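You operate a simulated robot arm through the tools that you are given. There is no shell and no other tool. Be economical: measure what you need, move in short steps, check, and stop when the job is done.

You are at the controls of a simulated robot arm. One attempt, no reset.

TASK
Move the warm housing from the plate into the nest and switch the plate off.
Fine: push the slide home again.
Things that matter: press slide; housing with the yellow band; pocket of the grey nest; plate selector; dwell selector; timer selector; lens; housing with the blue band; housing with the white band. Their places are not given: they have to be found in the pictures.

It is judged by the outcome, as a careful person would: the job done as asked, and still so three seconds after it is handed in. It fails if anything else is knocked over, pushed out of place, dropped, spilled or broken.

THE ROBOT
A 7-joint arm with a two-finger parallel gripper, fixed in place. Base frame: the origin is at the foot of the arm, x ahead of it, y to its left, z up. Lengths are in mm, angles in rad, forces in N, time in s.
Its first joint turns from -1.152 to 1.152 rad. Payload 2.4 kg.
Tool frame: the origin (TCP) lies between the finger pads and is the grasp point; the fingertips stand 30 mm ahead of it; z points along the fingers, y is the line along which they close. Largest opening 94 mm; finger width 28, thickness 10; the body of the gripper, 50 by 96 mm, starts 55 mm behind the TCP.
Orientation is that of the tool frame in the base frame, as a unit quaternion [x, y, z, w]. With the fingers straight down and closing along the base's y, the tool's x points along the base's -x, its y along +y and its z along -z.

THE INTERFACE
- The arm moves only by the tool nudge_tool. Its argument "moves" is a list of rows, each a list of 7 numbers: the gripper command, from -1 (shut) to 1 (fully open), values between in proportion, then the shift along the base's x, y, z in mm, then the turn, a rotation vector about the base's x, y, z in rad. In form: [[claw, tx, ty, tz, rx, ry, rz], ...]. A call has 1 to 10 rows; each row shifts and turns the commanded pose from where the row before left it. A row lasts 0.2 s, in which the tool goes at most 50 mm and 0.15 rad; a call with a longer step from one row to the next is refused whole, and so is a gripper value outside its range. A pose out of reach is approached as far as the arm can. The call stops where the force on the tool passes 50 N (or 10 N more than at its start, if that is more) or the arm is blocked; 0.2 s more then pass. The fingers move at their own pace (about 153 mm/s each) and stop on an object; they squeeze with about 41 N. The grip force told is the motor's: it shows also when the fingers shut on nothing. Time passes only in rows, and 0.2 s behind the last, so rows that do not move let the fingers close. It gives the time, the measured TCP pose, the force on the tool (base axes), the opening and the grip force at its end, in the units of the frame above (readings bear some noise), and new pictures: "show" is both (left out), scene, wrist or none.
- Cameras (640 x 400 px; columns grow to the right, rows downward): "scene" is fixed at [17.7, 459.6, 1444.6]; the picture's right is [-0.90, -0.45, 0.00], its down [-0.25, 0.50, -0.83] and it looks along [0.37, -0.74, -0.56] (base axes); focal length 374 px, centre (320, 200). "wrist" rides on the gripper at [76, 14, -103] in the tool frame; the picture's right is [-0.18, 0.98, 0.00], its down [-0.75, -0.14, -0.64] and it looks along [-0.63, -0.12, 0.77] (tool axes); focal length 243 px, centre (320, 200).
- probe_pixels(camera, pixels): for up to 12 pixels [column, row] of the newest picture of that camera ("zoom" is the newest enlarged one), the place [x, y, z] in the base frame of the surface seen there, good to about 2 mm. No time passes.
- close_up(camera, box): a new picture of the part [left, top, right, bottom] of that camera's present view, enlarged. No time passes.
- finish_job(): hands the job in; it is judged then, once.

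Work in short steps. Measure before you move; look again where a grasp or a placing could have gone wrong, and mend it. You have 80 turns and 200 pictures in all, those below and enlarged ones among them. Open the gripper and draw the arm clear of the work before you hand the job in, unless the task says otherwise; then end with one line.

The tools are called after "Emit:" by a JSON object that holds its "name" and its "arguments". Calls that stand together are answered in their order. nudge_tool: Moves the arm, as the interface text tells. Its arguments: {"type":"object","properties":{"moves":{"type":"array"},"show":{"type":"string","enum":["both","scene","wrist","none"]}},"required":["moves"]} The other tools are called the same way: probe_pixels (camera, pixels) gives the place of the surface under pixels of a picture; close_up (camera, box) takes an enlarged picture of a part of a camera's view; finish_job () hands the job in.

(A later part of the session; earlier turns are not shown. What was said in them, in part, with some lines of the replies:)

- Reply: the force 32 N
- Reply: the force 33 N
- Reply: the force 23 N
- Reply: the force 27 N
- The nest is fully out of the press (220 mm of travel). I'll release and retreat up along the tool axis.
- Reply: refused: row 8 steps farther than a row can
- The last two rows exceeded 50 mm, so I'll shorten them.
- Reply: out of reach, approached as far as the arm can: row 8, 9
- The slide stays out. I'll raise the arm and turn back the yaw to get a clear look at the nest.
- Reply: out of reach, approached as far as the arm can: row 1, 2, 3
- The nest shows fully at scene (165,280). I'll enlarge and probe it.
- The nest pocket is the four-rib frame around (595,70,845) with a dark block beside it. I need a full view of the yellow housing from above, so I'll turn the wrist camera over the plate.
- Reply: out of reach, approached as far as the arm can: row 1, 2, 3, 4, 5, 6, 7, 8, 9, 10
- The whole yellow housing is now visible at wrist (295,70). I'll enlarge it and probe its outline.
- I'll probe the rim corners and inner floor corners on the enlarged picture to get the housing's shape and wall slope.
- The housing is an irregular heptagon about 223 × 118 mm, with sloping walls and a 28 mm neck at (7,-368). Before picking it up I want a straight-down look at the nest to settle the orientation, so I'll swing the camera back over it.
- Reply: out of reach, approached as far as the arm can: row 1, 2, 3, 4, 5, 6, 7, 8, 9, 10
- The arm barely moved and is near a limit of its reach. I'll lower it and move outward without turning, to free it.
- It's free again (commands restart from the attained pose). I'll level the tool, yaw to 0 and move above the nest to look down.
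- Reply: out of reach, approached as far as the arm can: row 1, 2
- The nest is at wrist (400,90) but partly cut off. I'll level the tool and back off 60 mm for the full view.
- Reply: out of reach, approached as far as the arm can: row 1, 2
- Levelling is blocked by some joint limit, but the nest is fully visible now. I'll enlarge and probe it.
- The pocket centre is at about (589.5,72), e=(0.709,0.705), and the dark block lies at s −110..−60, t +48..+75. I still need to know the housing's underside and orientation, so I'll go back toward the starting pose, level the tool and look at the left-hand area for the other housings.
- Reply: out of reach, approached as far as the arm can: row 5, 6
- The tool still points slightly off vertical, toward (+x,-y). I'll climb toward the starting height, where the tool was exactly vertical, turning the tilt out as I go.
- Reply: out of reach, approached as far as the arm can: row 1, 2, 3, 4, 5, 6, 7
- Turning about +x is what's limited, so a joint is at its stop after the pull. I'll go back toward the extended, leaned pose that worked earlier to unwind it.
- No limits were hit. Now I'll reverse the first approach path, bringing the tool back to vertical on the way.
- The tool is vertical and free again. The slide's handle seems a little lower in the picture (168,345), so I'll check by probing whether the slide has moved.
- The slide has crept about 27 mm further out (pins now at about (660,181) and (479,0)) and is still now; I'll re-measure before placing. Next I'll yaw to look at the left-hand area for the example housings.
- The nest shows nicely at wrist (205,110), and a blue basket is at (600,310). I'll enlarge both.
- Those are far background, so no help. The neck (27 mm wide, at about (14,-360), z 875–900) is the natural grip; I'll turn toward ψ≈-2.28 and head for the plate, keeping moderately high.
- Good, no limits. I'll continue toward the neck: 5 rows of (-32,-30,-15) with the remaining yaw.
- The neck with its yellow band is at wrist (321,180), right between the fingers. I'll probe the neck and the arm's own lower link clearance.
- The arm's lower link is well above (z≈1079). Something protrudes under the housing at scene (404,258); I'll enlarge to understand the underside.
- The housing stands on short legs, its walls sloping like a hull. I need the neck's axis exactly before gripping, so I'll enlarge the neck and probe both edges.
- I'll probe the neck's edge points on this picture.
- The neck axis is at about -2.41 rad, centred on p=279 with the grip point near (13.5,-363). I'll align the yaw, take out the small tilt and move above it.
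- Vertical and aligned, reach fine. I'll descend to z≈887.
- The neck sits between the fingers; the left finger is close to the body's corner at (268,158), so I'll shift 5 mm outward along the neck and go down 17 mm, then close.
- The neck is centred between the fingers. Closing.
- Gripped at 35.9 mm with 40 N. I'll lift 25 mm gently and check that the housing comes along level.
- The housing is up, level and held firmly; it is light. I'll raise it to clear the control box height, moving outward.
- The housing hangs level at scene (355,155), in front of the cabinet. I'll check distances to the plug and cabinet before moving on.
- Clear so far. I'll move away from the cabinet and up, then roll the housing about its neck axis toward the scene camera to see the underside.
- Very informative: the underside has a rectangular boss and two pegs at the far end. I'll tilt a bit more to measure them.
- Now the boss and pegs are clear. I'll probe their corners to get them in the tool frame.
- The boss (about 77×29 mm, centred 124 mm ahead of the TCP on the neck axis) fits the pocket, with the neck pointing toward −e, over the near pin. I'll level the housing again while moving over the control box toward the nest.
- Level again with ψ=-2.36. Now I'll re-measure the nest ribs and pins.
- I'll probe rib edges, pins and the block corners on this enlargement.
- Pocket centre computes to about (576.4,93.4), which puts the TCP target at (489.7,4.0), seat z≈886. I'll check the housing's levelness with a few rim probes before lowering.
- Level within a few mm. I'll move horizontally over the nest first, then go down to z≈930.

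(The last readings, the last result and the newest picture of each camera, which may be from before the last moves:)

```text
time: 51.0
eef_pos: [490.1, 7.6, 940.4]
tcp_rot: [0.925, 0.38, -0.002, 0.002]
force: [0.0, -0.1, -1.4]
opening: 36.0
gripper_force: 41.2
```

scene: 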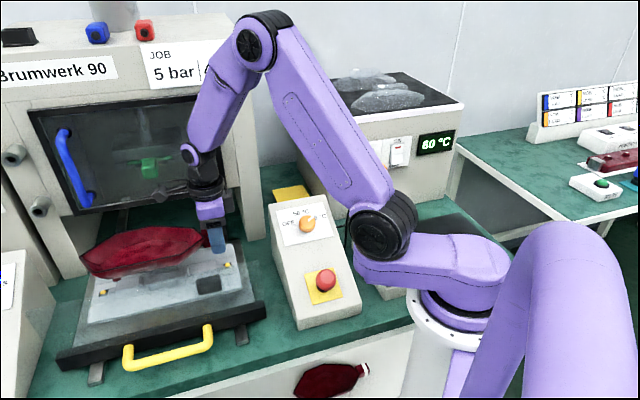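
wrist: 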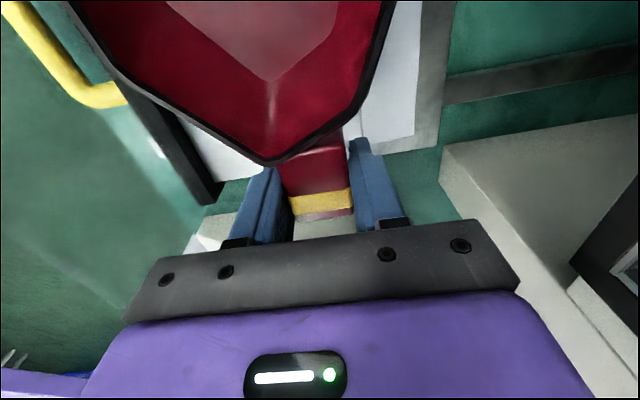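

Now 55 mm above the seat. I'll enlarge to compare the boss and pegs with the ribs, and to confirm that the slide hasn't moved.

Emit:
{"name": "close_up", "arguments": {"camera": "scene", "box": [70, 210, 260, 330]}}

Emit:
{"name": "probe_pixels", "arguments": {"camera": "scene", "pixels": [[227, 265], [103, 292], [103, 276], [208, 285]]}}

```text
3.33 times, centred on (165, 270) of scene
```

zoom: 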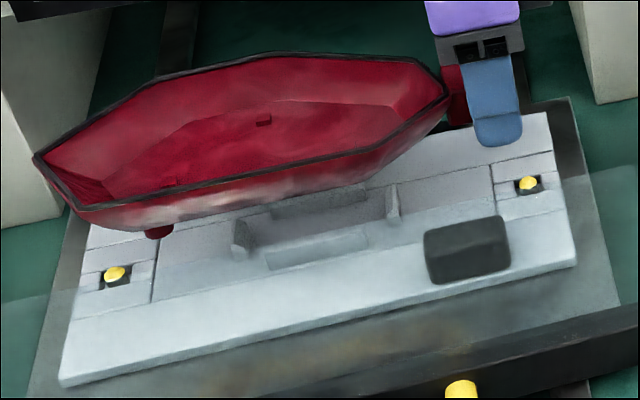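

```text
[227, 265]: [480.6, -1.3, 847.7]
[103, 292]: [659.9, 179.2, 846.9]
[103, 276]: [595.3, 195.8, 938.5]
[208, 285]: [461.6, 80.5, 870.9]
```

Slide unchanged (pin at (480.6,-1.3)). I'll correct y by -3.5 and descend to about z=897.

Emit:
{"name": "nudge_tool", "arguments": {"moves": [[-1, -0.4, -3.5, -10, 0, 0, 0], [-1, 0, 0, -15, 0, 0, 0], [-1, 0, 0, -12, 0, 0, 0], [-1, 0, 0, -5, 0, 0, 0]], "show": "scene"}}

Emit:
{"name": "close_up", "arguments": {"camera": "scene", "box": [70, 210, 260, 330]}}

```text
time: 52.0
eef_pos: [490.5, 2.5, 898.1]
tcp_rot: [0.925, 0.381, -0.001, 0.003]
force: [-0.6, 0.3, -2.4]
opening: 35.7
gripper_force: 41.0
```

scene: 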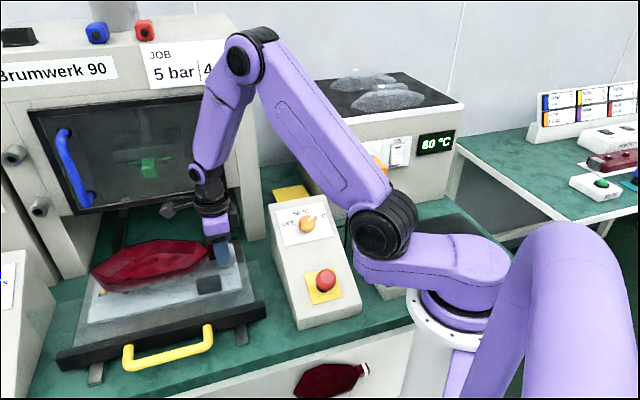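

```text
3.33 times, centred on (165, 270) of scene
```

zoom: 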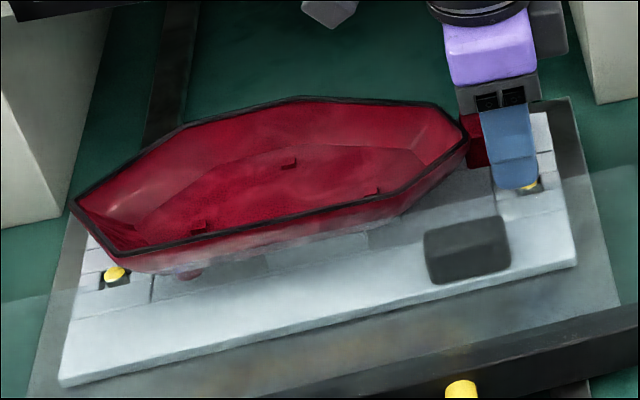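

Boss is just at rib height with no contact force. I'll go down the last 12 mm in small steps.

Emit:
{"name": "nudge_tool", "arguments": {"moves": [[-1, -0.8, 1.5, -3, 0, 0, 0], [-1, 0, 0, -3, 0, 0, 0], [-1, 0, 0, -3, 0, 0, 0], [-1, 0, 0, -2.5, 0, 0, 0]]}}

Emit:
{"name": "close_up", "arguments": {"camera": "scene", "box": [70, 210, 260, 330]}}

```text
time: 53.0
eef_pos: [488.2, 3.8, 888.0]
tcp_rot: [0.925, 0.381, -0.002, 0.003]
force: [-0.3, -0.4, -0.8]
opening: 36.0
gripper_force: 41.2
```

scene: 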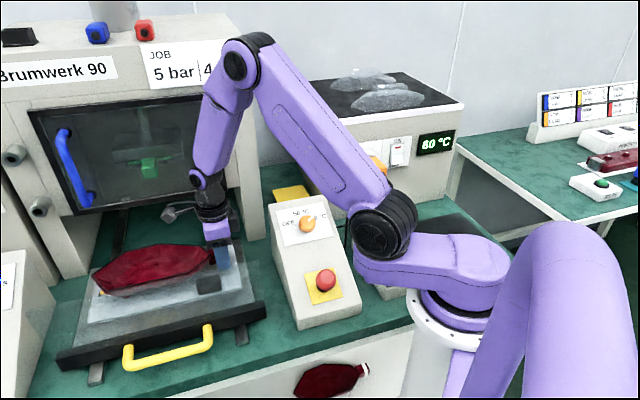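
wrist: 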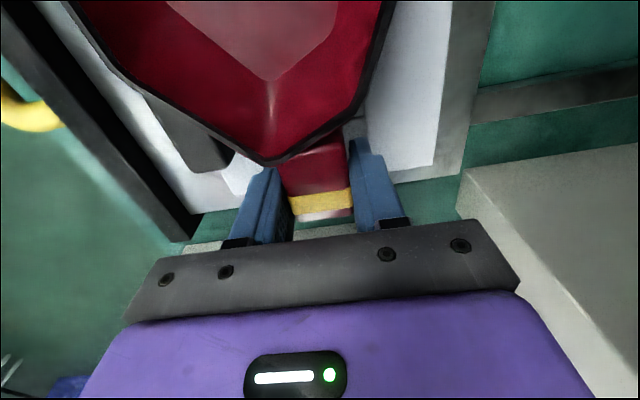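

```text
3.33 times, centred on (165, 270) of scene
```

zoom: 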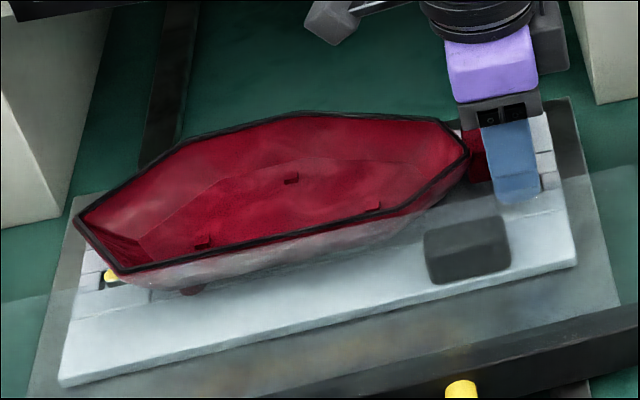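

No contact force at z=888. I'll go down 4 mm more until it touches.

Emit:
{"name": "nudge_tool", "arguments": {"moves": [[-1, 0, 0, -1.5, 0, 0, 0], [-1, 0, 0, -1.5, 0, 0, 0], [-1, 0, 0, -1, 0, 0, 0]], "show": "none"}}

```text
time: 53.8
eef_pos: [488.4, 1.9, 884.3]
tcp_rot: [0.925, 0.379, -0.002, 0.002]
force: [-5.1, -4.7, 16.8]
opening: 35.8
gripper_force: 40.9
```

Contact (16.8 N) at z=884, the full seat depth, so the boss is inside the pocket. I'll release to about 52 mm and rise straight up.

Emit:
{"name": "nudge_tool", "arguments": {"moves": [[0.1, 0, 0, 0, 0, 0, 0], [0.1, 0, 0, 0, 0, 0, 0], [0.1, 0, 0, 10, 0, 0, 0], [0.1, 0, 0, 20, 0, 0, 0], [0.1, 0, 0, 40, 0, 0, 0], [0.1, -10, -10, 40, 0, 0, 0], [0.1, -20, -20, 40, 0, 0, 0]]}}

Emit:
{"name": "close_up", "arguments": {"camera": "scene", "box": [70, 210, 260, 330]}}

```text
time: 55.4
eef_pos: [460.1, -27.6, 1032.9]
tcp_rot: [0.925, 0.381, -0.003, 0.002]
force: [0.1, 0.4, -0.2]
opening: 51.8
gripper_force: 0.1
```

scene: 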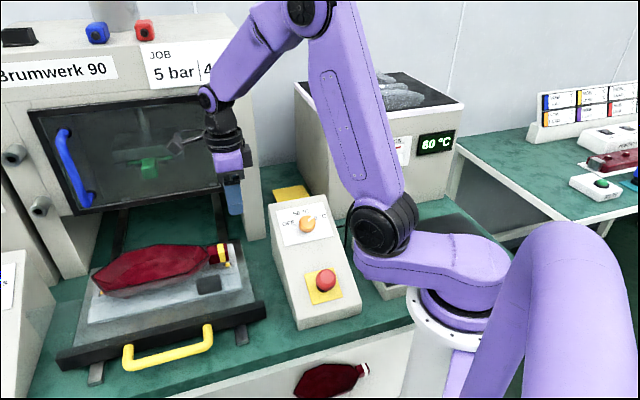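
wrist: 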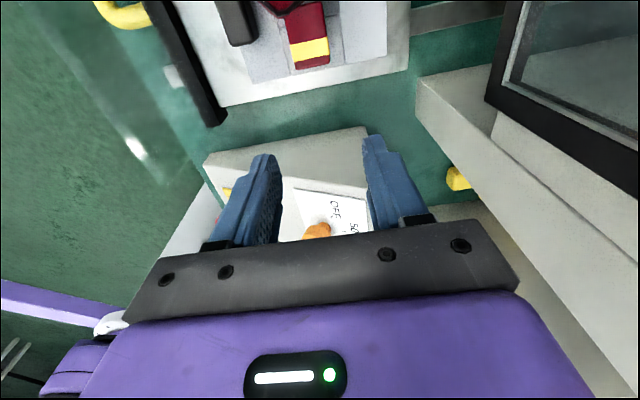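

```text
3.33 times, centred on (165, 270) of scene
```

zoom: 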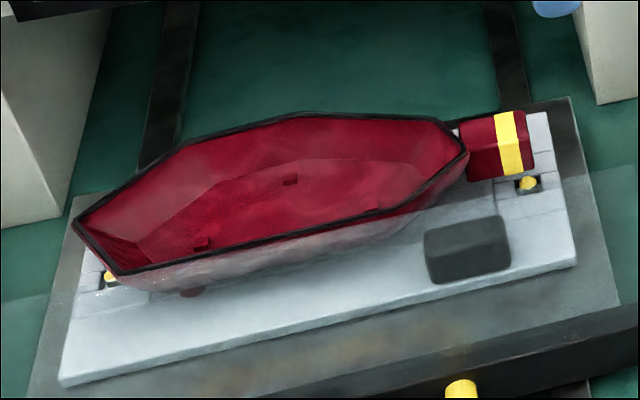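

The housing rests in the nest. I'll verify its level with rim probes.

Emit:
{"name": "probe_pixels", "arguments": {"camera": "zoom", "pixels": [[77, 222], [118, 270], [300, 241], [465, 158], [435, 121], [297, 115], [180, 140], [480, 125], [485, 140], [510, 145], [300, 215]]}}

```text
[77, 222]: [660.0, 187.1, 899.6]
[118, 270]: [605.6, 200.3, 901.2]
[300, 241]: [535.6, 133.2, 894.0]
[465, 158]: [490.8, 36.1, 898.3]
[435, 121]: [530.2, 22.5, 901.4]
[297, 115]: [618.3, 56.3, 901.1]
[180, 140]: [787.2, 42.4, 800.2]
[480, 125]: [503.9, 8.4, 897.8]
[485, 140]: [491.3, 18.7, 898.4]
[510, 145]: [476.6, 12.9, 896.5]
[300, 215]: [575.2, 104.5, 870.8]
```

Rim is level at z≈900, well seated. Next the plate selector: I'll move above the orange knob at (327,-103,950) for a close look.

Emit:
{"name": "nudge_tool", "arguments": {"moves": [[0.1, -30, -18, 20, 0, 0, 0], [0.1, -30, -18, 15, 0, 0, 0], [0.1, -30, -18, 10, 0, 0, 0], [0.1, -30, -18, 10, 0, 0, 0], [0.1, -22, -14, 0, 0, 0, 0]]}}

Emit:
{"name": "close_up", "arguments": {"camera": "scene", "box": [265, 190, 345, 250]}}

Emit:
{"name": "close_up", "arguments": {"camera": "wrist", "box": [220, 0, 440, 220]}}

```text
time: 56.6
eef_pos: [317.0, -114.6, 1087.4]
tcp_rot: [0.925, 0.381, -0.002, 0.001]
force: [-1.1, -0.5, -0.9]
opening: 51.6
gripper_force: 0.1
```

scene: 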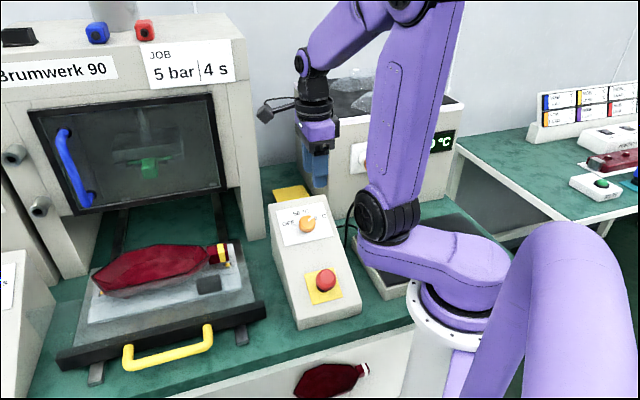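
wrist: 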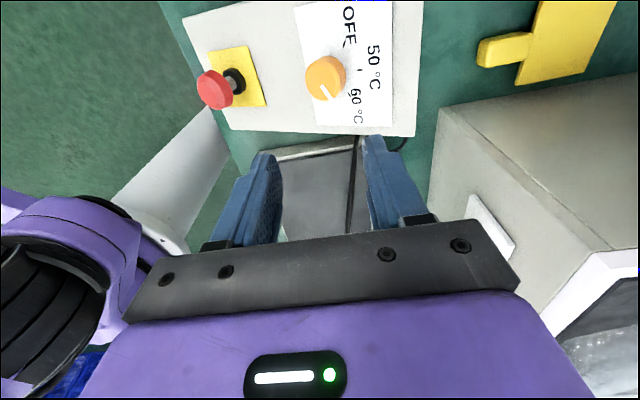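

```text
6.67 times, centred on (305, 220) of scene
```

zoom: 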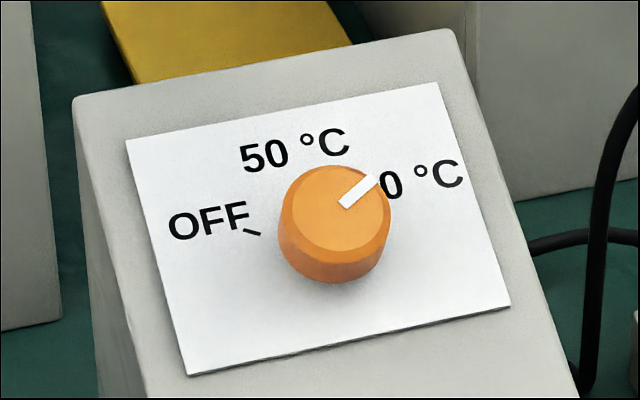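

```text
1.82 times, centred on (330, 110) of wrist
```

zoom: 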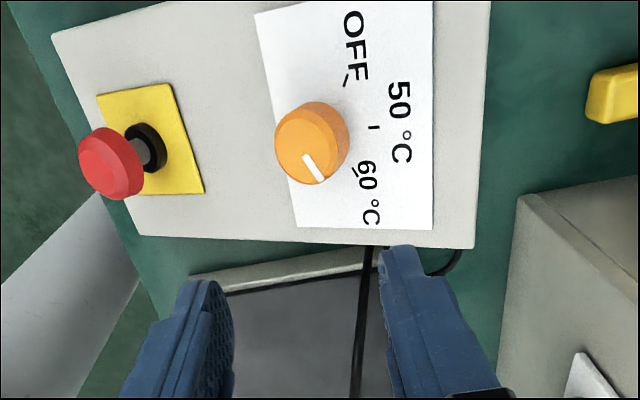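

The pointer is at 60 °C; the ticks for OFF, 50 and 60 are visible. I'll probe the knob, pointer and ticks to compute the turn angle and panel tilt.

Emit:
{"name": "probe_pixels", "arguments": {"camera": "zoom", "pixels": [[312, 143], [306, 158], [320, 181], [347, 82], [373, 128], [356, 172], [290, 20], [425, 215], [300, 215], [277, 150], [325, 105], [348, 135]]}}

Emit:
{"name": "probe_pixels", "arguments": {"camera": "zoom", "pixels": [[297, 130], [325, 130], [318, 165], [290, 160], [335, 115], [345, 150], [470, 20], [220, 200], [100, 40]]}}

```text
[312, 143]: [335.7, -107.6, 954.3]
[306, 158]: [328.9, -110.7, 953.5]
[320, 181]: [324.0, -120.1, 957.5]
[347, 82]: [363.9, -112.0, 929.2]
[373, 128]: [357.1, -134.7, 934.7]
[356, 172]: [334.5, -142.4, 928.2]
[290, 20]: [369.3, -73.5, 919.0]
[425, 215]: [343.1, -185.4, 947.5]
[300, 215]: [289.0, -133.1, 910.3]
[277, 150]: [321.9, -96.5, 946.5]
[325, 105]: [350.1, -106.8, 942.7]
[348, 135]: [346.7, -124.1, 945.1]
```

```text
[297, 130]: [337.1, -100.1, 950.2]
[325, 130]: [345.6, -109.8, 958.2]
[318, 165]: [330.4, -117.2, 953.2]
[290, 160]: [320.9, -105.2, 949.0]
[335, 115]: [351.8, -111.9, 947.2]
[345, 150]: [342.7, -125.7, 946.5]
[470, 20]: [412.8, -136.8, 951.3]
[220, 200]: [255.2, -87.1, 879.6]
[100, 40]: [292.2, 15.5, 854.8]
```

The panel's normal is n≈(-.286,.340,.895), the knob's base is at about (343,-118,922) and it must turn +120° about n (60→50→OFF). I'll lean the tool to -n, open to about 60 mm and align above the knob.

Emit:
{"name": "nudge_tool", "arguments": {"moves": [[0.28, -0.7, 7.6, -15, -0.088, -0.074, 0], [0.28, -0.7, 7.6, -15, -0.088, -0.074, 0], [0.28, -0.7, 7.6, -15, -0.088, -0.074, 0], [0.28, -0.7, 7.6, -15, -0.088, -0.074, 0]]}}

```text
time: 57.6
eef_pos: [314.7, -79.8, 1028.7]
tcp_rot: [0.9, 0.37, 0.068, 0.22]
force: [-0.3, -0.1, 0.3]
opening: 60.3
gripper_force: 0.1
```

scene: 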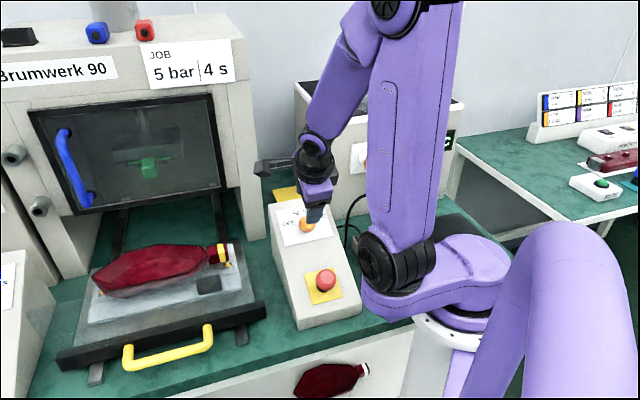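
wrist: 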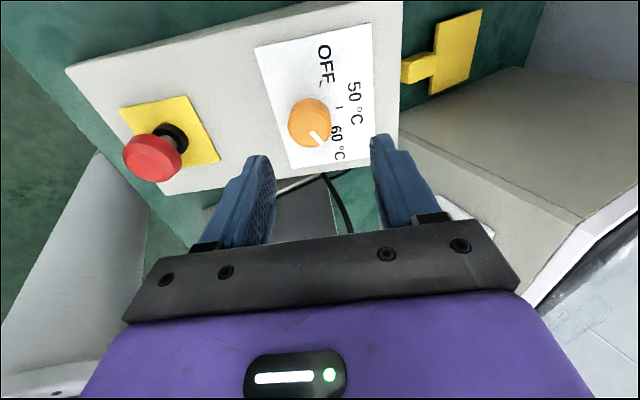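

Tool is aligned with the panel normal. I'll re-probe the knob from here to refine its centre.

Emit:
{"name": "close_up", "arguments": {"camera": "wrist", "box": [260, 40, 380, 170]}}

Emit:
{"name": "probe_pixels", "arguments": {"camera": "wrist", "pixels": [[294, 122], [328, 118], [309, 100], [312, 138], [311, 120], [320, 84], [338, 107], [334, 128], [300, 108], [322, 132]]}}

```text
3.08 times, centred on (320, 105) of wrist
```

zoom: 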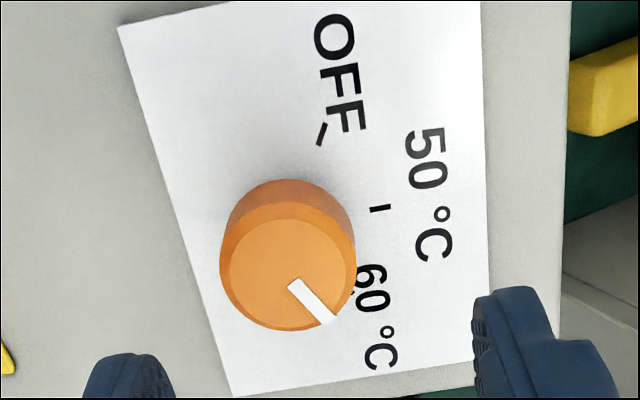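

```text
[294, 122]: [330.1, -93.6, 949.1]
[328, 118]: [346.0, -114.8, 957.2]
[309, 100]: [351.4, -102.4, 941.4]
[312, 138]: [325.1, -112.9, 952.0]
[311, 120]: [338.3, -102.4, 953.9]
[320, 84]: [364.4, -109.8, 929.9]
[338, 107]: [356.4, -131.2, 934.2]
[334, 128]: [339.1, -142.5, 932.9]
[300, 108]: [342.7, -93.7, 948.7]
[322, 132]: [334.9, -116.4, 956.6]
```

Knob top centre is at about (332,-107.5,953.5), diameter ≈35. I'll correct 6 mm sideways and descend along the axis, leaving the tips about 8 mm above the panel.

Emit:
{"name": "nudge_tool", "arguments": {"moves": [[0.28, -6.3, 0.3, -1.4, 0, 0, 0], [0.28, 5.7, -6.75, -17.8, 0, 0, 0], [0.28, 5.7, -6.75, -17.8, 0, 0, 0], [0.28, 5.7, -6.75, -17.8, 0, 0, 0]]}}

```text
time: 58.6
eef_pos: [328.8, -106.6, 982.1]
tcp_rot: [0.901, 0.369, 0.067, 0.218]
force: [0.0, -1.1, -0.1]
opening: 60.1
gripper_force: 0.1
out of reach, approached as far as the arm can: row 4
```

scene: 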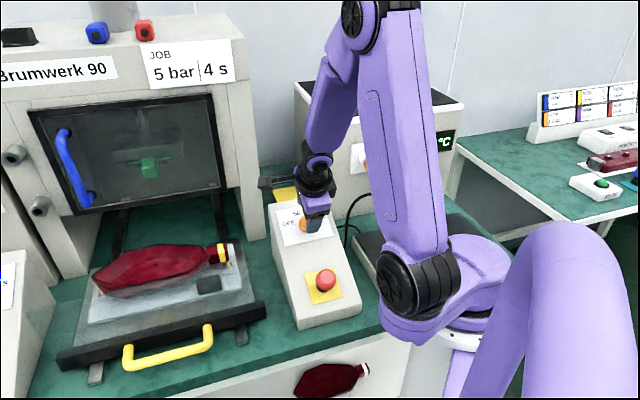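
wrist: 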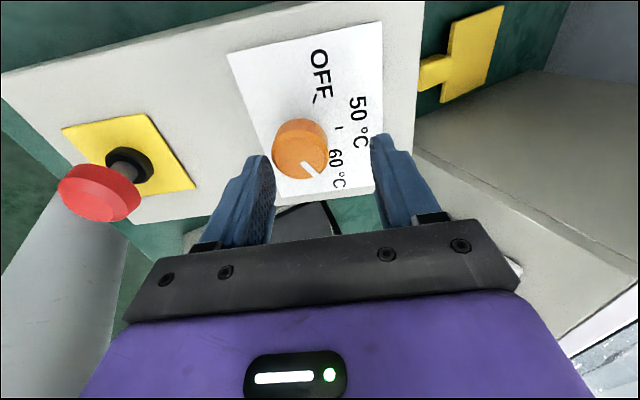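

The last step was limited by the arm's folding. I'll back up along the axis and try a different starting yaw (rotate +0.9 about n), which also leaves range for the 120° turn.

Emit:
{"name": "nudge_tool", "arguments": {"moves": [[0.28, -8, 12, 10, -0.04, 0.048, 0.125], [0.28, -5, 6, 10, -0.04, 0.048, 0.125], [0.28, 0, 0, 0, -0.04, 0.048, 0.125], [0.28, 0, 0, 0, -0.04, 0.048, 0.125], [0.28, 0, 0, 0, -0.04, 0.048, 0.125], [0.28, 0, 0, 0, -0.04, 0.048, 0.125], [0.28, 0, 0, 0, -0.04, 0.048, 0.125]]}}

```text
time: 60.2
eef_pos: [314.5, -87.0, 1001.8]
tcp_rot: [0.62, 0.75, -0.044, 0.226]
force: [-1.1, -0.1, -0.3]
opening: 60.1
gripper_force: 0.1
```

scene: 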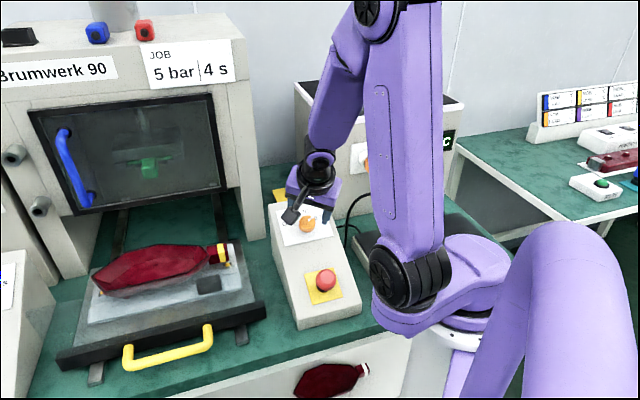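
wrist: 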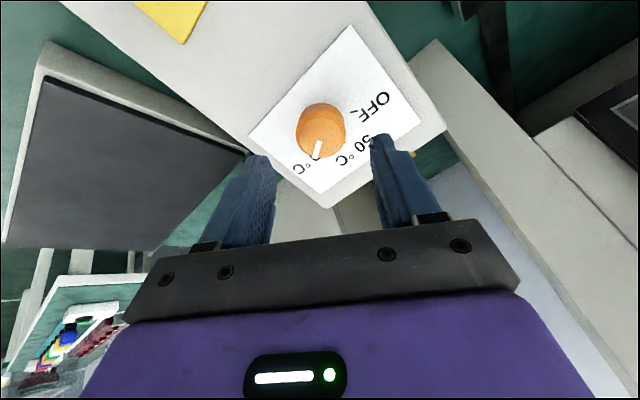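

Good, still aligned with n. I'll descend along the axis to the knob again.

Emit:
{"name": "nudge_tool", "arguments": {"moves": [[0.28, 5.5, -6.5, -15.2, 0, 0, 0], [0.28, 5.5, -6.5, -15.2, 0, 0, 0], [0.28, 5.6, -6.5, -15.2, 0, 0, 0]]}}

```text
time: 61.0
eef_pos: [329.9, -106.6, 957.9]
tcp_rot: [0.621, 0.749, -0.044, 0.227]
force: [-0.5, 0.4, -0.1]
opening: 60.0
gripper_force: 0.1
```

scene: 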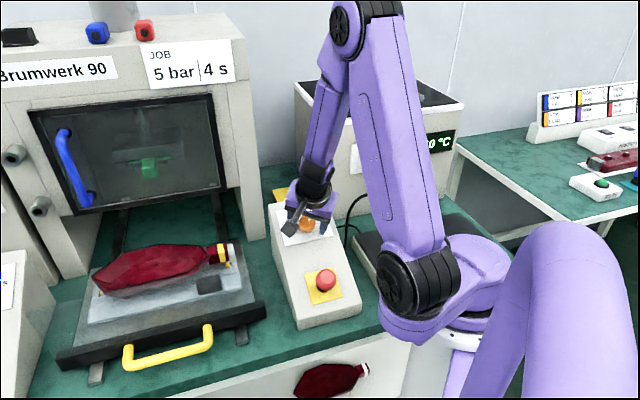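
wrist: 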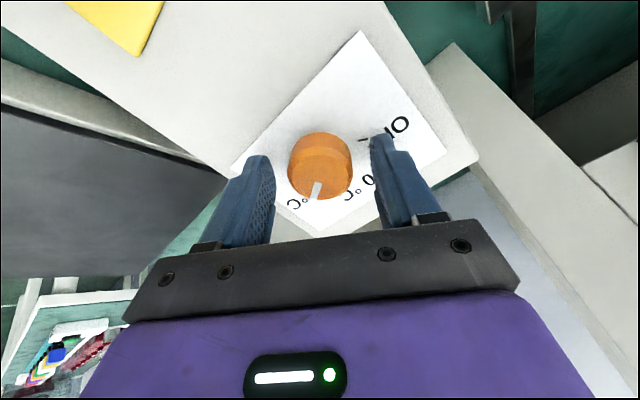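

The knob's top is within a few mm of the TCP's projection (320,187). Closing on it.

Emit:
{"name": "nudge_tool", "arguments": {"moves": [[-1, 0, 0, 0, 0, 0, 0], [-1, 0, 0, 0, 0, 0, 0], [-1, 0, 0, 0, 0, 0, 0]], "show": "wrist"}}

```text
time: 61.8
eef_pos: [331.1, -105.2, 958.0]
tcp_rot: [0.621, 0.749, -0.044, 0.227]
force: [9.5, -1.2, -9.1]
opening: 36.3
gripper_force: 45.0
```

wrist: 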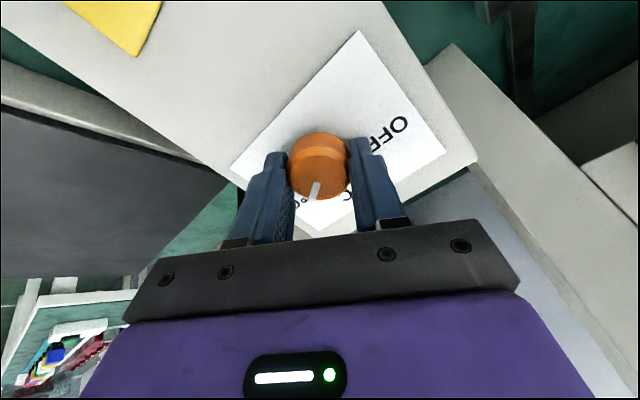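

Gripped (36 mm). I'll turn +0.7 rad about n first and check the pointer.

Emit:
{"name": "nudge_tool", "arguments": {"moves": [[-1, 0, 0, 0, -0.04, 0.048, 0.125], [-1, 0, 0, 0, -0.04, 0.048, 0.125], [-1, 0, 0, 0, -0.04, 0.048, 0.125], [-1, 0, 0, 0, -0.04, 0.048, 0.125], [-1, 0, 0, 0, -0.04, 0.048, 0.125]]}}

Emit:
{"name": "close_up", "arguments": {"camera": "scene", "box": [265, 190, 345, 250]}}

```text
time: 63.0
eef_pos: [332.2, -105.9, 957.8]
tcp_rot: [0.325, 0.917, -0.118, 0.2]
force: [10.4, 10.9, 8.7]
opening: 36.1
gripper_force: 44.7
```

scene: 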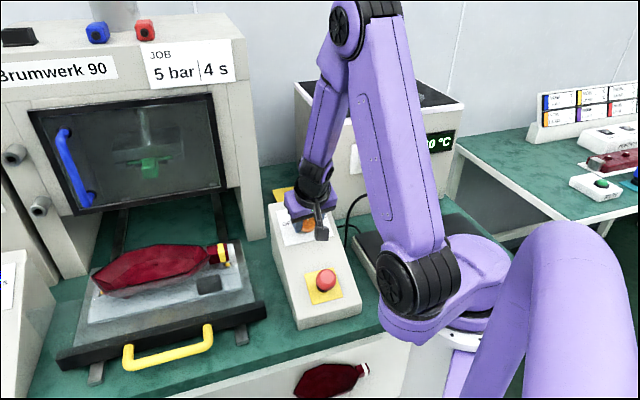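
wrist: 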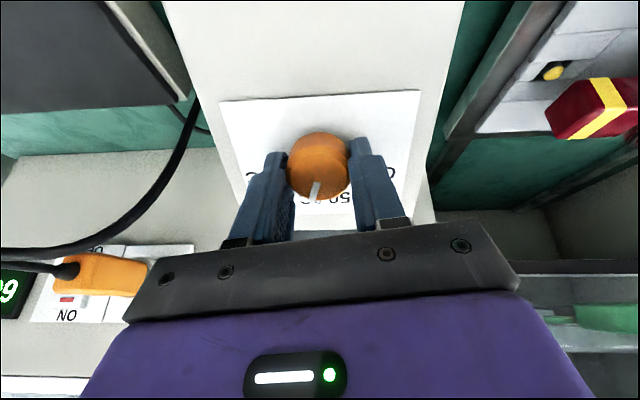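

```text
6.67 times, centred on (305, 220) of scene
```

zoom: 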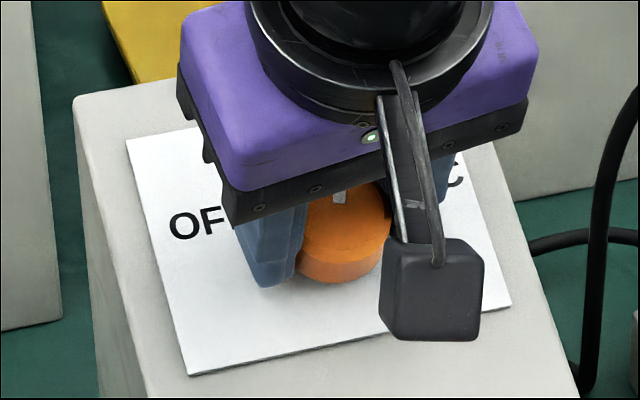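

The knob turns with the gripper, the pointer now near 50 °C. I'll turn another 1.26 rad and check.

Emit:
{"name": "nudge_tool", "arguments": {"moves": [[-1, 0, 0, 0, -0.04, 0.048, 0.125], [-1, 0, 0, 0, -0.04, 0.048, 0.125], [-1, 0, 0, 0, -0.04, 0.048, 0.125], [-1, 0, 0, 0, -0.04, 0.048, 0.125], [-1, 0, 0, 0, -0.04, 0.048, 0.125], [-1, 0, 0, 0, -0.04, 0.048, 0.125], [-1, 0, 0, 0, -0.04, 0.048, 0.125], [-1, 0, 0, 0, -0.04, 0.048, 0.125], [-1, 0, 0, 0, -0.04, 0.048, 0.125]]}}

Emit:
{"name": "close_up", "arguments": {"camera": "wrist", "box": [200, 60, 440, 240]}}

```text
time: 65.0
eef_pos: [332.0, -104.4, 955.5]
tcp_rot: [-0.279, 0.933, -0.206, 0.093]
force: [18.6, 22.8, -24.7]
opening: 35.2
gripper_force: 44.6
```

scene: 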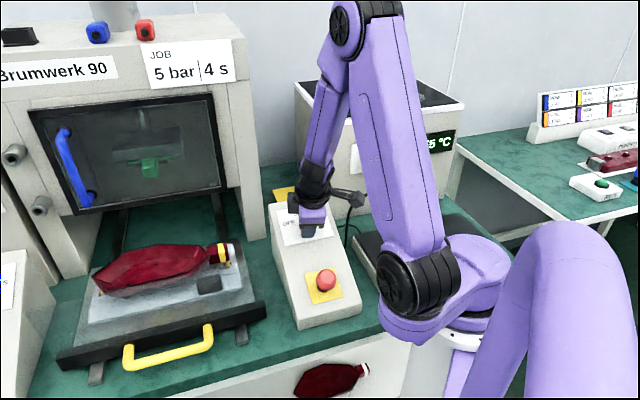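
wrist: 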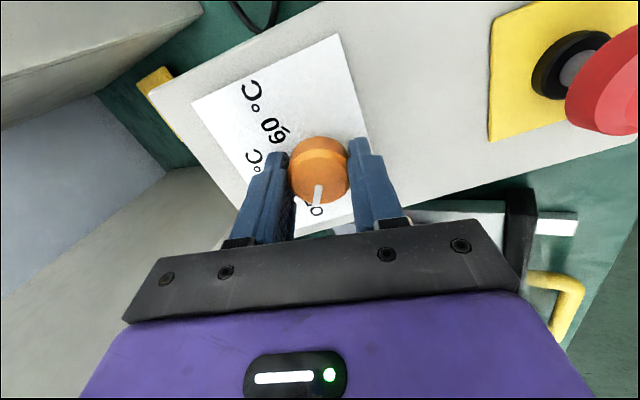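

```text
2.22 times, centred on (320, 150) of wrist
```

zoom: 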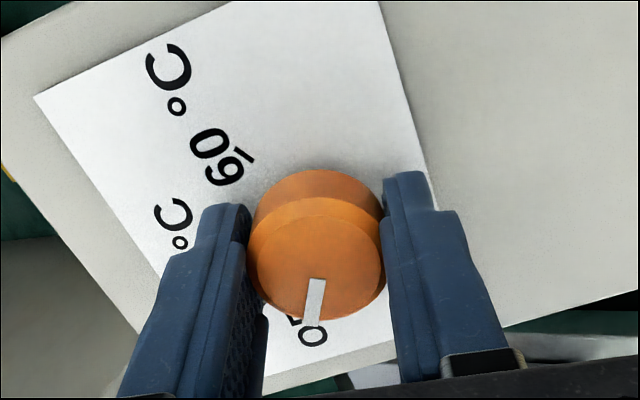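

The pointer is at the OFF label and the display has changed. I'll add the last 0.14 rad, then open and back off along n to look.

Emit:
{"name": "nudge_tool", "arguments": {"moves": [[-1, 0, 0, 0, -0.04, 0.048, 0.125], [-1, 0, 0, 0, 0, 0, 0], [0.28, 0, 0, 0, 0, 0, 0], [0.28, 0, 0, 0, 0, 0, 0], [0.28, -6, 7, 18, 0, 0, 0], [0.28, -6, 7, 18, 0, 0, 0], [0.28, -9, 10, 27, 0, 0, 0]]}}

Emit:
{"name": "close_up", "arguments": {"camera": "scene", "box": [265, 190, 345, 250]}}

Emit:
{"name": "close_up", "arguments": {"camera": "wrist", "box": [220, 40, 420, 190]}}

Emit:
{"name": "close_up", "arguments": {"camera": "scene", "box": [400, 110, 480, 170]}}

```text
time: 66.6
eef_pos: [309.8, -86.1, 1021.7]
tcp_rot: [-0.371, 0.898, -0.228, 0.068]
force: [-0.8, 2.8, -1.7]
opening: 60.0
gripper_force: 0.0
```

scene: 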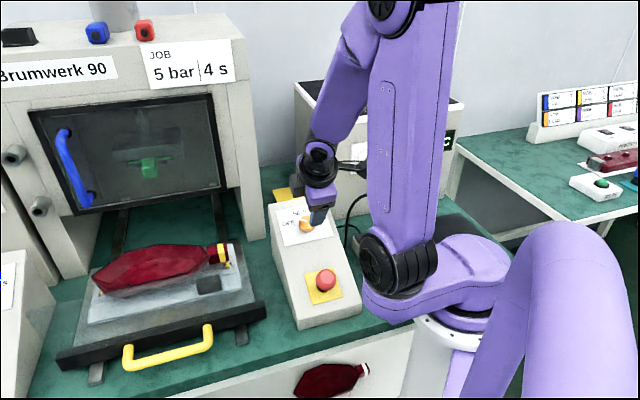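
wrist: 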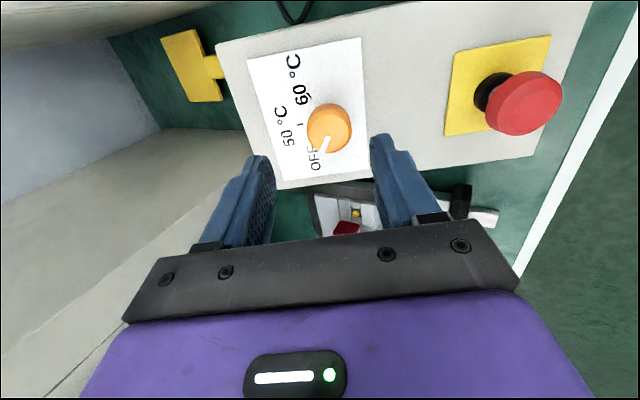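

```text
6.67 times, centred on (305, 220) of scene
```

zoom: 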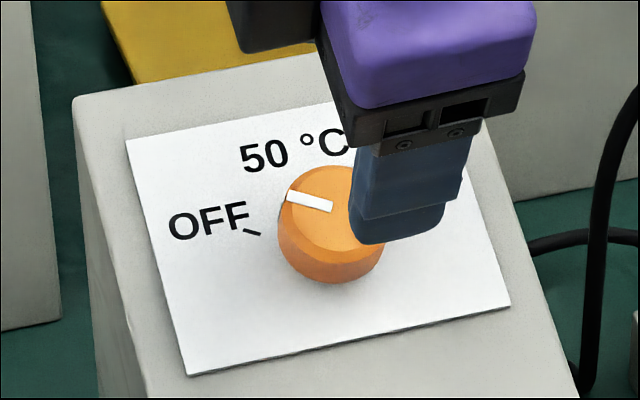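

```text
2.67 times, centred on (320, 115) of wrist
```

zoom: 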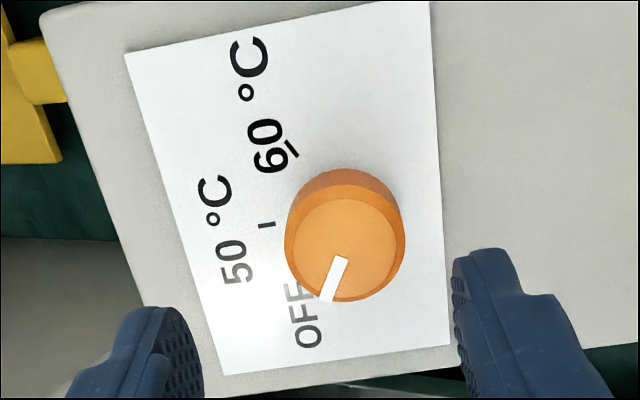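

```text
6.67 times, centred on (440, 140) of scene
```

zoom: 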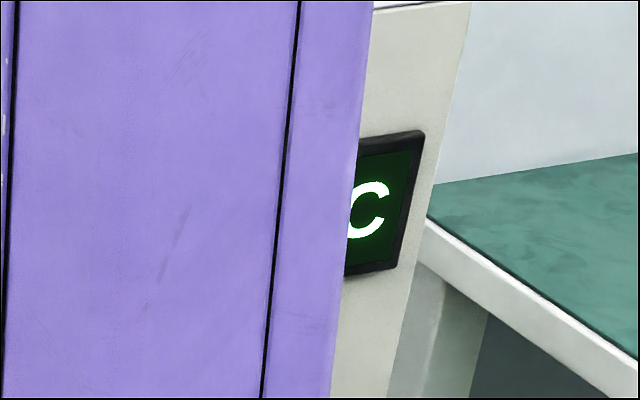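

The pointer is exactly in line with the OFF tick. Now the slide: I'll move up and round to a pre-grasp in front of the handle, re-leaning the tool as for the first pull.

Emit:
{"name": "nudge_tool", "arguments": {"moves": [[0.05, -5, 15, 20, 0.102, -0.044, 0.049], [0.05, -5, 15, 20, 0.102, -0.044, 0.049], [0.05, -5, 15, 20, 0.102, -0.044, 0.049], [0.05, 16, 42, -5, 0, 0, 0], [0.05, 16, 42, -5, 0, 0, 0], [0.05, 16, 42, -5, 0, 0, 0], [0.05, 16, 42, -10, 0, 0, 0], [0.05, 16, 42, -15, 0, 0, 0], [0.05, 16, 42, -15, 0, 0, 0]]}}

```text
time: 68.6
eef_pos: [389.0, 203.7, 1013.4]
tcp_rot: [-0.369, 0.907, -0.113, 0.17]
force: [-0.1, 1.0, -0.2]
opening: 49.3
gripper_force: 0.0
out of reach, approached as far as the arm can: row 1
```

scene: 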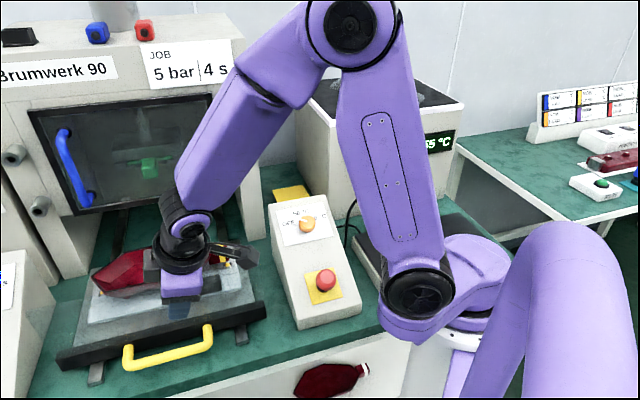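
wrist: 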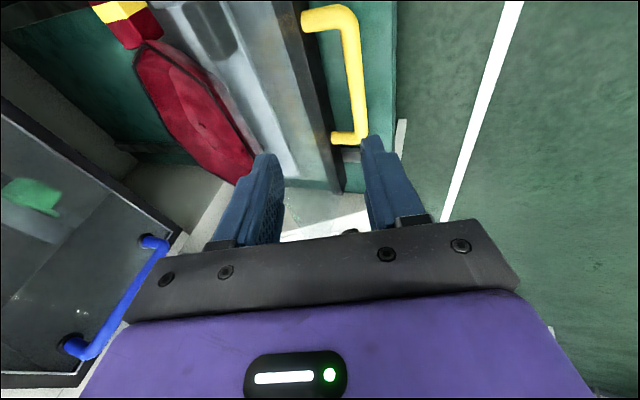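

The display reads 55 °C and falling. The handle is at wrist (350,75); I'll probe its bar.

Emit:
{"name": "probe_pixels", "arguments": {"camera": "wrist", "pixels": [[347, 30], [353, 75], [359, 120], [310, 22], [345, 138], [320, 90], [300, 60], [120, 10]]}}

```text
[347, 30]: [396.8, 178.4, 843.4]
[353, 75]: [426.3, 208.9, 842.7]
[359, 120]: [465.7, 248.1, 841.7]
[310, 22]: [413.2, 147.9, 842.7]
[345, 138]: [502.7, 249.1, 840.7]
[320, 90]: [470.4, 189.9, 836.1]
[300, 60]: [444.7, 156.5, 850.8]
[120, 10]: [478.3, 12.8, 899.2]
```

Bar centre is at about (440.8,223.8,834). I'll line up and descend onto it along the tool axis, with 50 mm opening.

Emit:
{"name": "nudge_tool", "arguments": {"moves": [[0.05, 4, 10, -28, 0, 0, 0], [0.05, 4, 10, -28, 0, 0, 0], [0.05, 3, 8, -27, 0, 0, 0], [0.05, 11.7, -2.3, -27.5, 0, 0, 0], [0.05, 11.7, -2.3, -27.5, 0, 0, 0]]}}

```text
time: 69.8
eef_pos: [425.6, 227.7, 874.0]
tcp_rot: [-0.367, 0.907, -0.113, 0.171]
force: [-0.7, 0.3, -0.1]
opening: 49.5
gripper_force: 0.0
```

scene: 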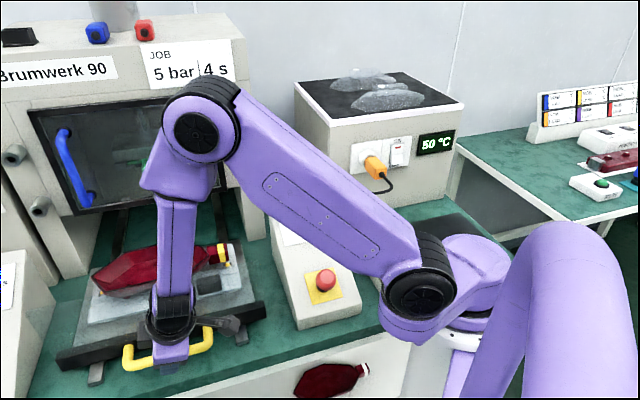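
wrist: 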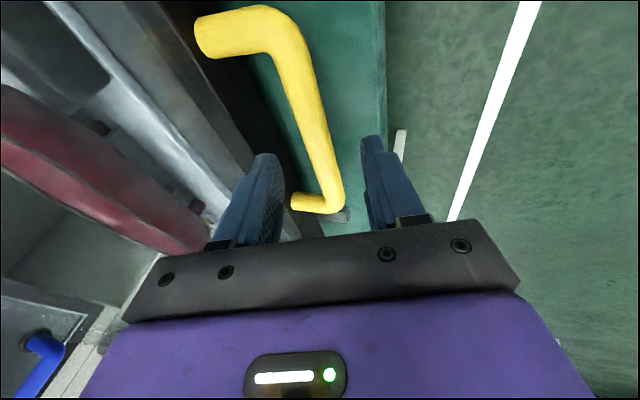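

The bar lies between the fingers. I'll go down the last 26 mm and close.

Emit:
{"name": "nudge_tool", "arguments": {"moves": [[0.05, 9, -2, -20, 0, 0, 0], [0.05, 1, 0, -6, 0, 0, 0], [-1, 0, 0, 0, 0, 0, 0], [-1, 0, 0, 0, 0, 0, 0], [-1, 0, 0, 0, 0, 0, 0]], "show": "wrist"}}

```text
time: 71.0
eef_pos: [434.1, 226.5, 849.4]
tcp_rot: [-0.368, 0.907, -0.115, 0.171]
force: [-4.1, -6.9, 15.0]
opening: 19.3
gripper_force: 45.1
5 turns are left
```

wrist: 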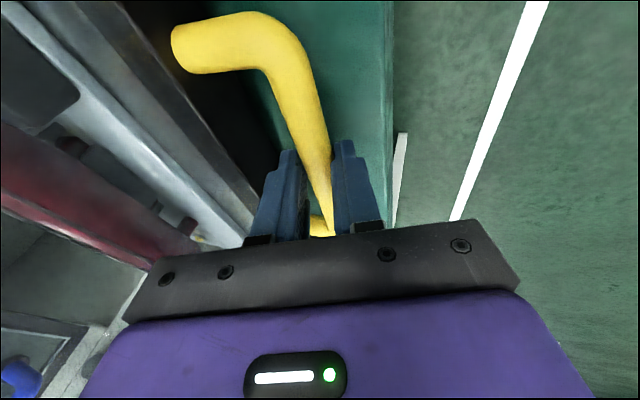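

Handle gripped (19 mm), five turns left. I'll push the slide in smoothly by 185 mm along -d.

Emit:
{"name": "nudge_tool", "arguments": {"moves": [[-1, 5.6, -5.7, 0, 0, 0, 0], [-1, 11.2, -11.4, 0, 0, 0, 0], [-1, 14, -14.4, 0, 0, 0, 0], [-1, 14, -14.4, 0, 0, 0, 0], [-1, 14, -14.4, 0, 0, 0, 0], [-1, 14, -14.4, 0, 0, 0, 0], [-1, 14, -14.4, 0, 0, 0, 0], [-1, 14, -14.4, 0, 0, 0, 0], [-1, 14, -14.4, 0, 0, 0, 0], [-1, 14, -14.4, 0, 0, 0, 0]]}}

```text
time: 73.2
eef_pos: [564.7, 94.7, 849.0]
tcp_rot: [-0.369, 0.906, -0.113, 0.171]
force: [9.0, 6.0, -8.3]
opening: 19.3
gripper_force: 44.6
4 turns are left
```

scene: 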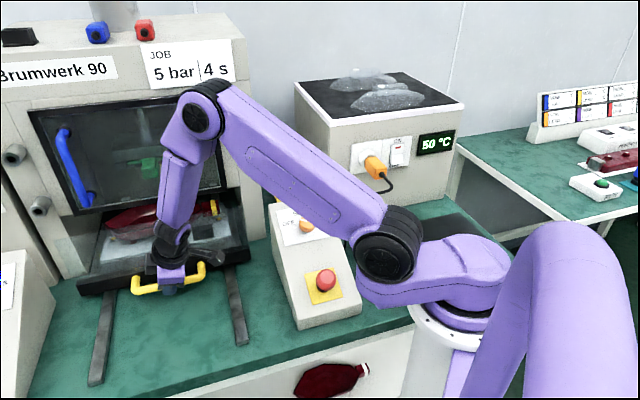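
wrist: 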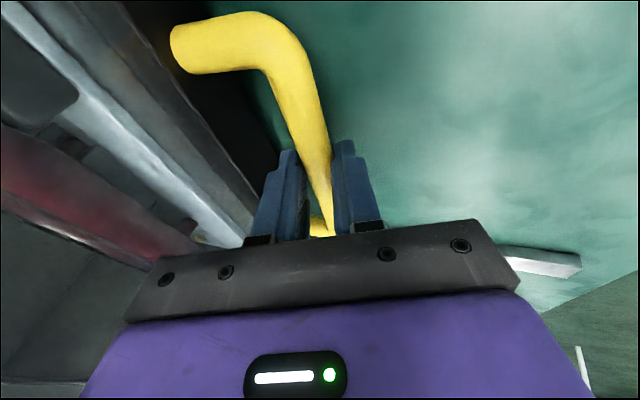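

Going smoothly, with the housing riding inside. I'll push the remaining ~61 mm, with a few extra mm against the stop.

Emit:
{"name": "nudge_tool", "arguments": {"moves": [[-1, 10.5, -10.8, 0, 0, 0, 0], [-1, 10.5, -10.8, 0, 0, 0, 0], [-1, 8.4, -8.6, 0, 0, 0, 0], [-1, 7, -7.2, 0, 0, 0, 0], [-1, 4.2, -4.3, 0, 0, 0, 0], [-1, 2.1, -2.2, 0, 0, 0, 0], [-1, 2.1, -2.2, 0, 0, 0, 0], [-1, 1.4, -1.4, 0, 0, 0, 0]]}}

Emit:
{"name": "probe_pixels", "arguments": {"camera": "scene", "pixels": [[137, 268], [199, 257], [100, 268], [240, 240]]}}

```text
time: 75.0
eef_pos: [610.5, 47.3, 850.2]
tcp_rot: [-0.371, 0.906, -0.111, 0.174]
force: [20.7, 18.4, -18.3]
opening: 19.4
gripper_force: 45.3
```

scene: 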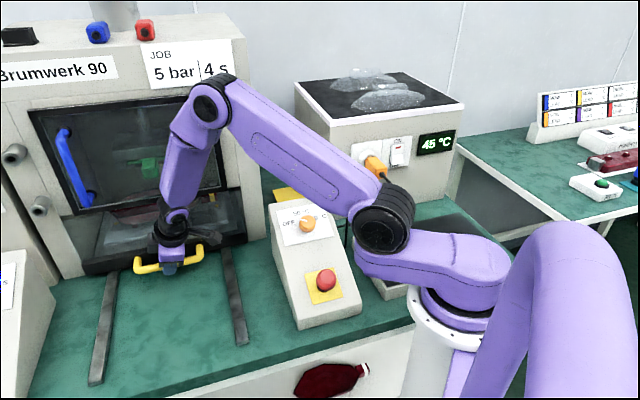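
wrist: 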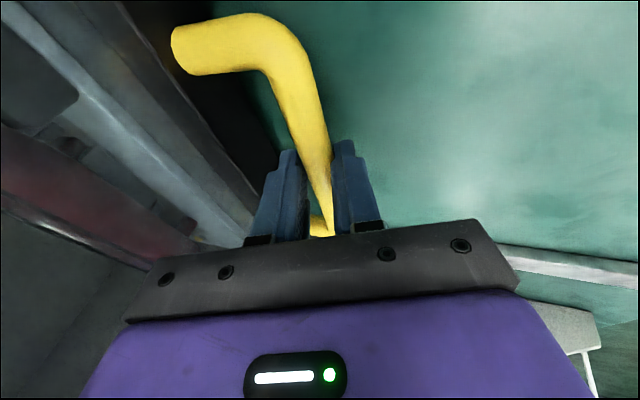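

```text
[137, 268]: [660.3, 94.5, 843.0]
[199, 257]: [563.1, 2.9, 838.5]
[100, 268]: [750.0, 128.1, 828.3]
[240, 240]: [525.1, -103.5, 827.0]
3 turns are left
```

The handle is within about 4 mm of its original place, with no stop reaction yet. I'll push up to 9 mm more in small steps (it halts on force), then open and retreat along the tool axis.

Emit:
{"name": "nudge_tool", "arguments": {"moves": [[-1, 1.4, -1.4, 0, 0, 0, 0], [-1, 1.4, -1.4, 0, 0, 0, 0], [-1, 1.4, -1.4, 0, 0, 0, 0], [-1, 1.4, -1.4, 0, 0, 0, 0], [-1, 0.7, -0.7, 0, 0, 0, 0]], "show": "none"}}

Emit:
{"name": "nudge_tool", "arguments": {"moves": [[0.05, 0, 0, 0, 0, 0, 0], [0.05, 0, 0, 0, 0, 0, 0], [0.05, -11.7, 2.3, 27.5, 0, 0, 0], [0.05, -11.7, 2.3, 27.5, 0, 0, 0], [0.05, -15, 5, 38, 0, 0, 0], [0.05, -25, 5, 38, 0, 0, 0], [0.05, -30, 5, 30, 0, 0, 0], [0.05, -30, 0, 25, 0, 0, 0]]}}

Emit:
{"name": "probe_pixels", "arguments": {"camera": "scene", "pixels": [[137, 268], [199, 257], [100, 268], [240, 240], [168, 262]]}}

Emit:
{"name": "close_up", "arguments": {"camera": "scene", "box": [70, 180, 260, 290]}}

Emit:
{"name": "close_up", "arguments": {"camera": "scene", "box": [265, 190, 345, 250]}}

```text
time: 76.2
eef_pos: [611.8, 44.9, 849.8]
tcp_rot: [-0.373, 0.906, -0.112, 0.168]
force: [-36.1, 24.2, 18.4]
opening: 19.0
gripper_force: 45.4
```

```text
time: 78.0
eef_pos: [491.4, 59.0, 1036.4]
tcp_rot: [-0.368, 0.907, -0.114, 0.17]
force: [-0.6, 0.6, -0.1]
opening: 49.5
gripper_force: 0.0
```

scene: 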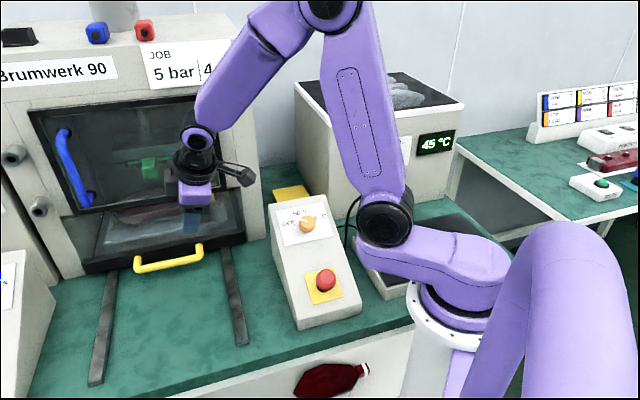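
wrist: 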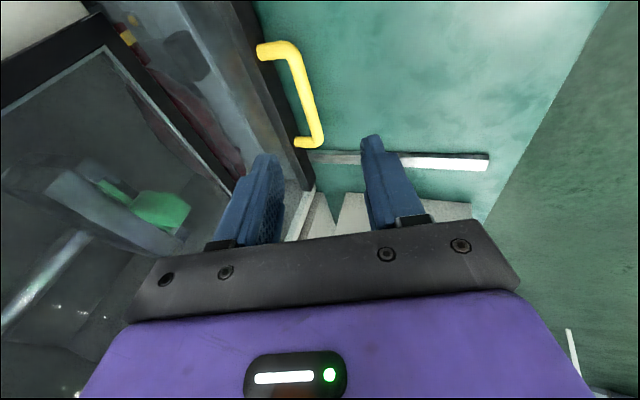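

```text
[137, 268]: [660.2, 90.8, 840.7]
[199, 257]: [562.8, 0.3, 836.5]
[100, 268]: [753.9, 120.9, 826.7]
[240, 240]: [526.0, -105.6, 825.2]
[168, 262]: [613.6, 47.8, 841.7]
```

```text
3.37 times, centred on (165, 235) of scene
```

zoom: 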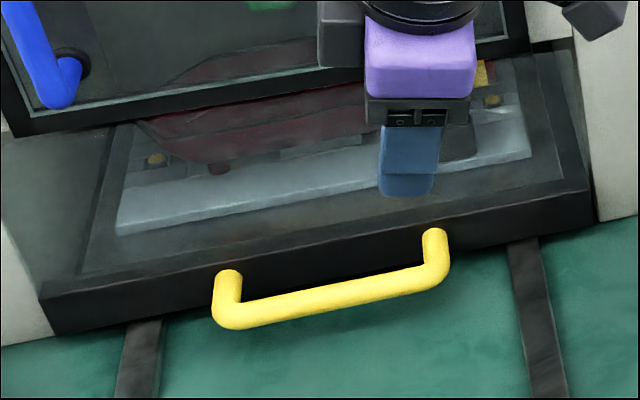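

```text
6.67 times, centred on (305, 220) of scene
2 turns are left
```

zoom: 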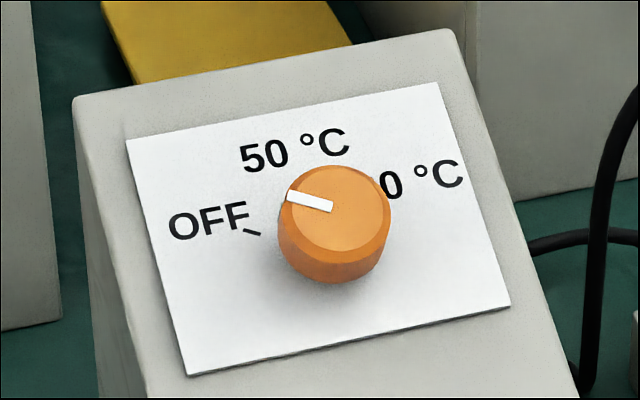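

The slide is at its original position (the handle matches the first picture), the stop reaction was felt, the housing is seated inside and the knob is at OFF. I'll draw the arm further clear and open the gripper.

Emit:
{"name": "nudge_tool", "arguments": {"moves": [[1, -30, 5, 20, 0, 0, 0], [1, -30, 5, 20, 0, 0, 0], [1, -30, 5, 10, 0, 0, 0], [1, 0, 0, 0, 0, 0, 0]], "show": "scene"}}

```text
time: 79.0
eef_pos: [401.4, 74.2, 1087.8]
tcp_rot: [-0.367, 0.907, -0.114, 0.17]
force: [0.0, -0.2, -1.0]
opening: 93.9
gripper_force: 0.1
1 turns are left
```

scene: 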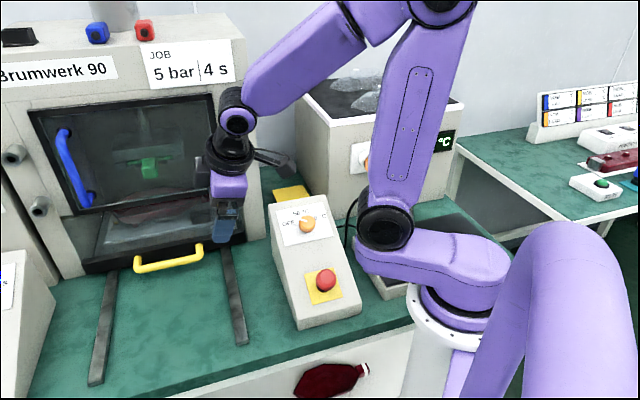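

Everything is in place: the housing is in the nest, the plate is off, the slide is home and the arm is clear. I'm handing the job in.

Emit:
{"name": "finish_job", "arguments": {}}

```text
The job is handed in.
```

The yellow-band housing sits level in the nest, the plate selector is at OFF with the display falling, and the slide is pushed home; I chose which way round to seat the housing from its fit, as nothing marked it.
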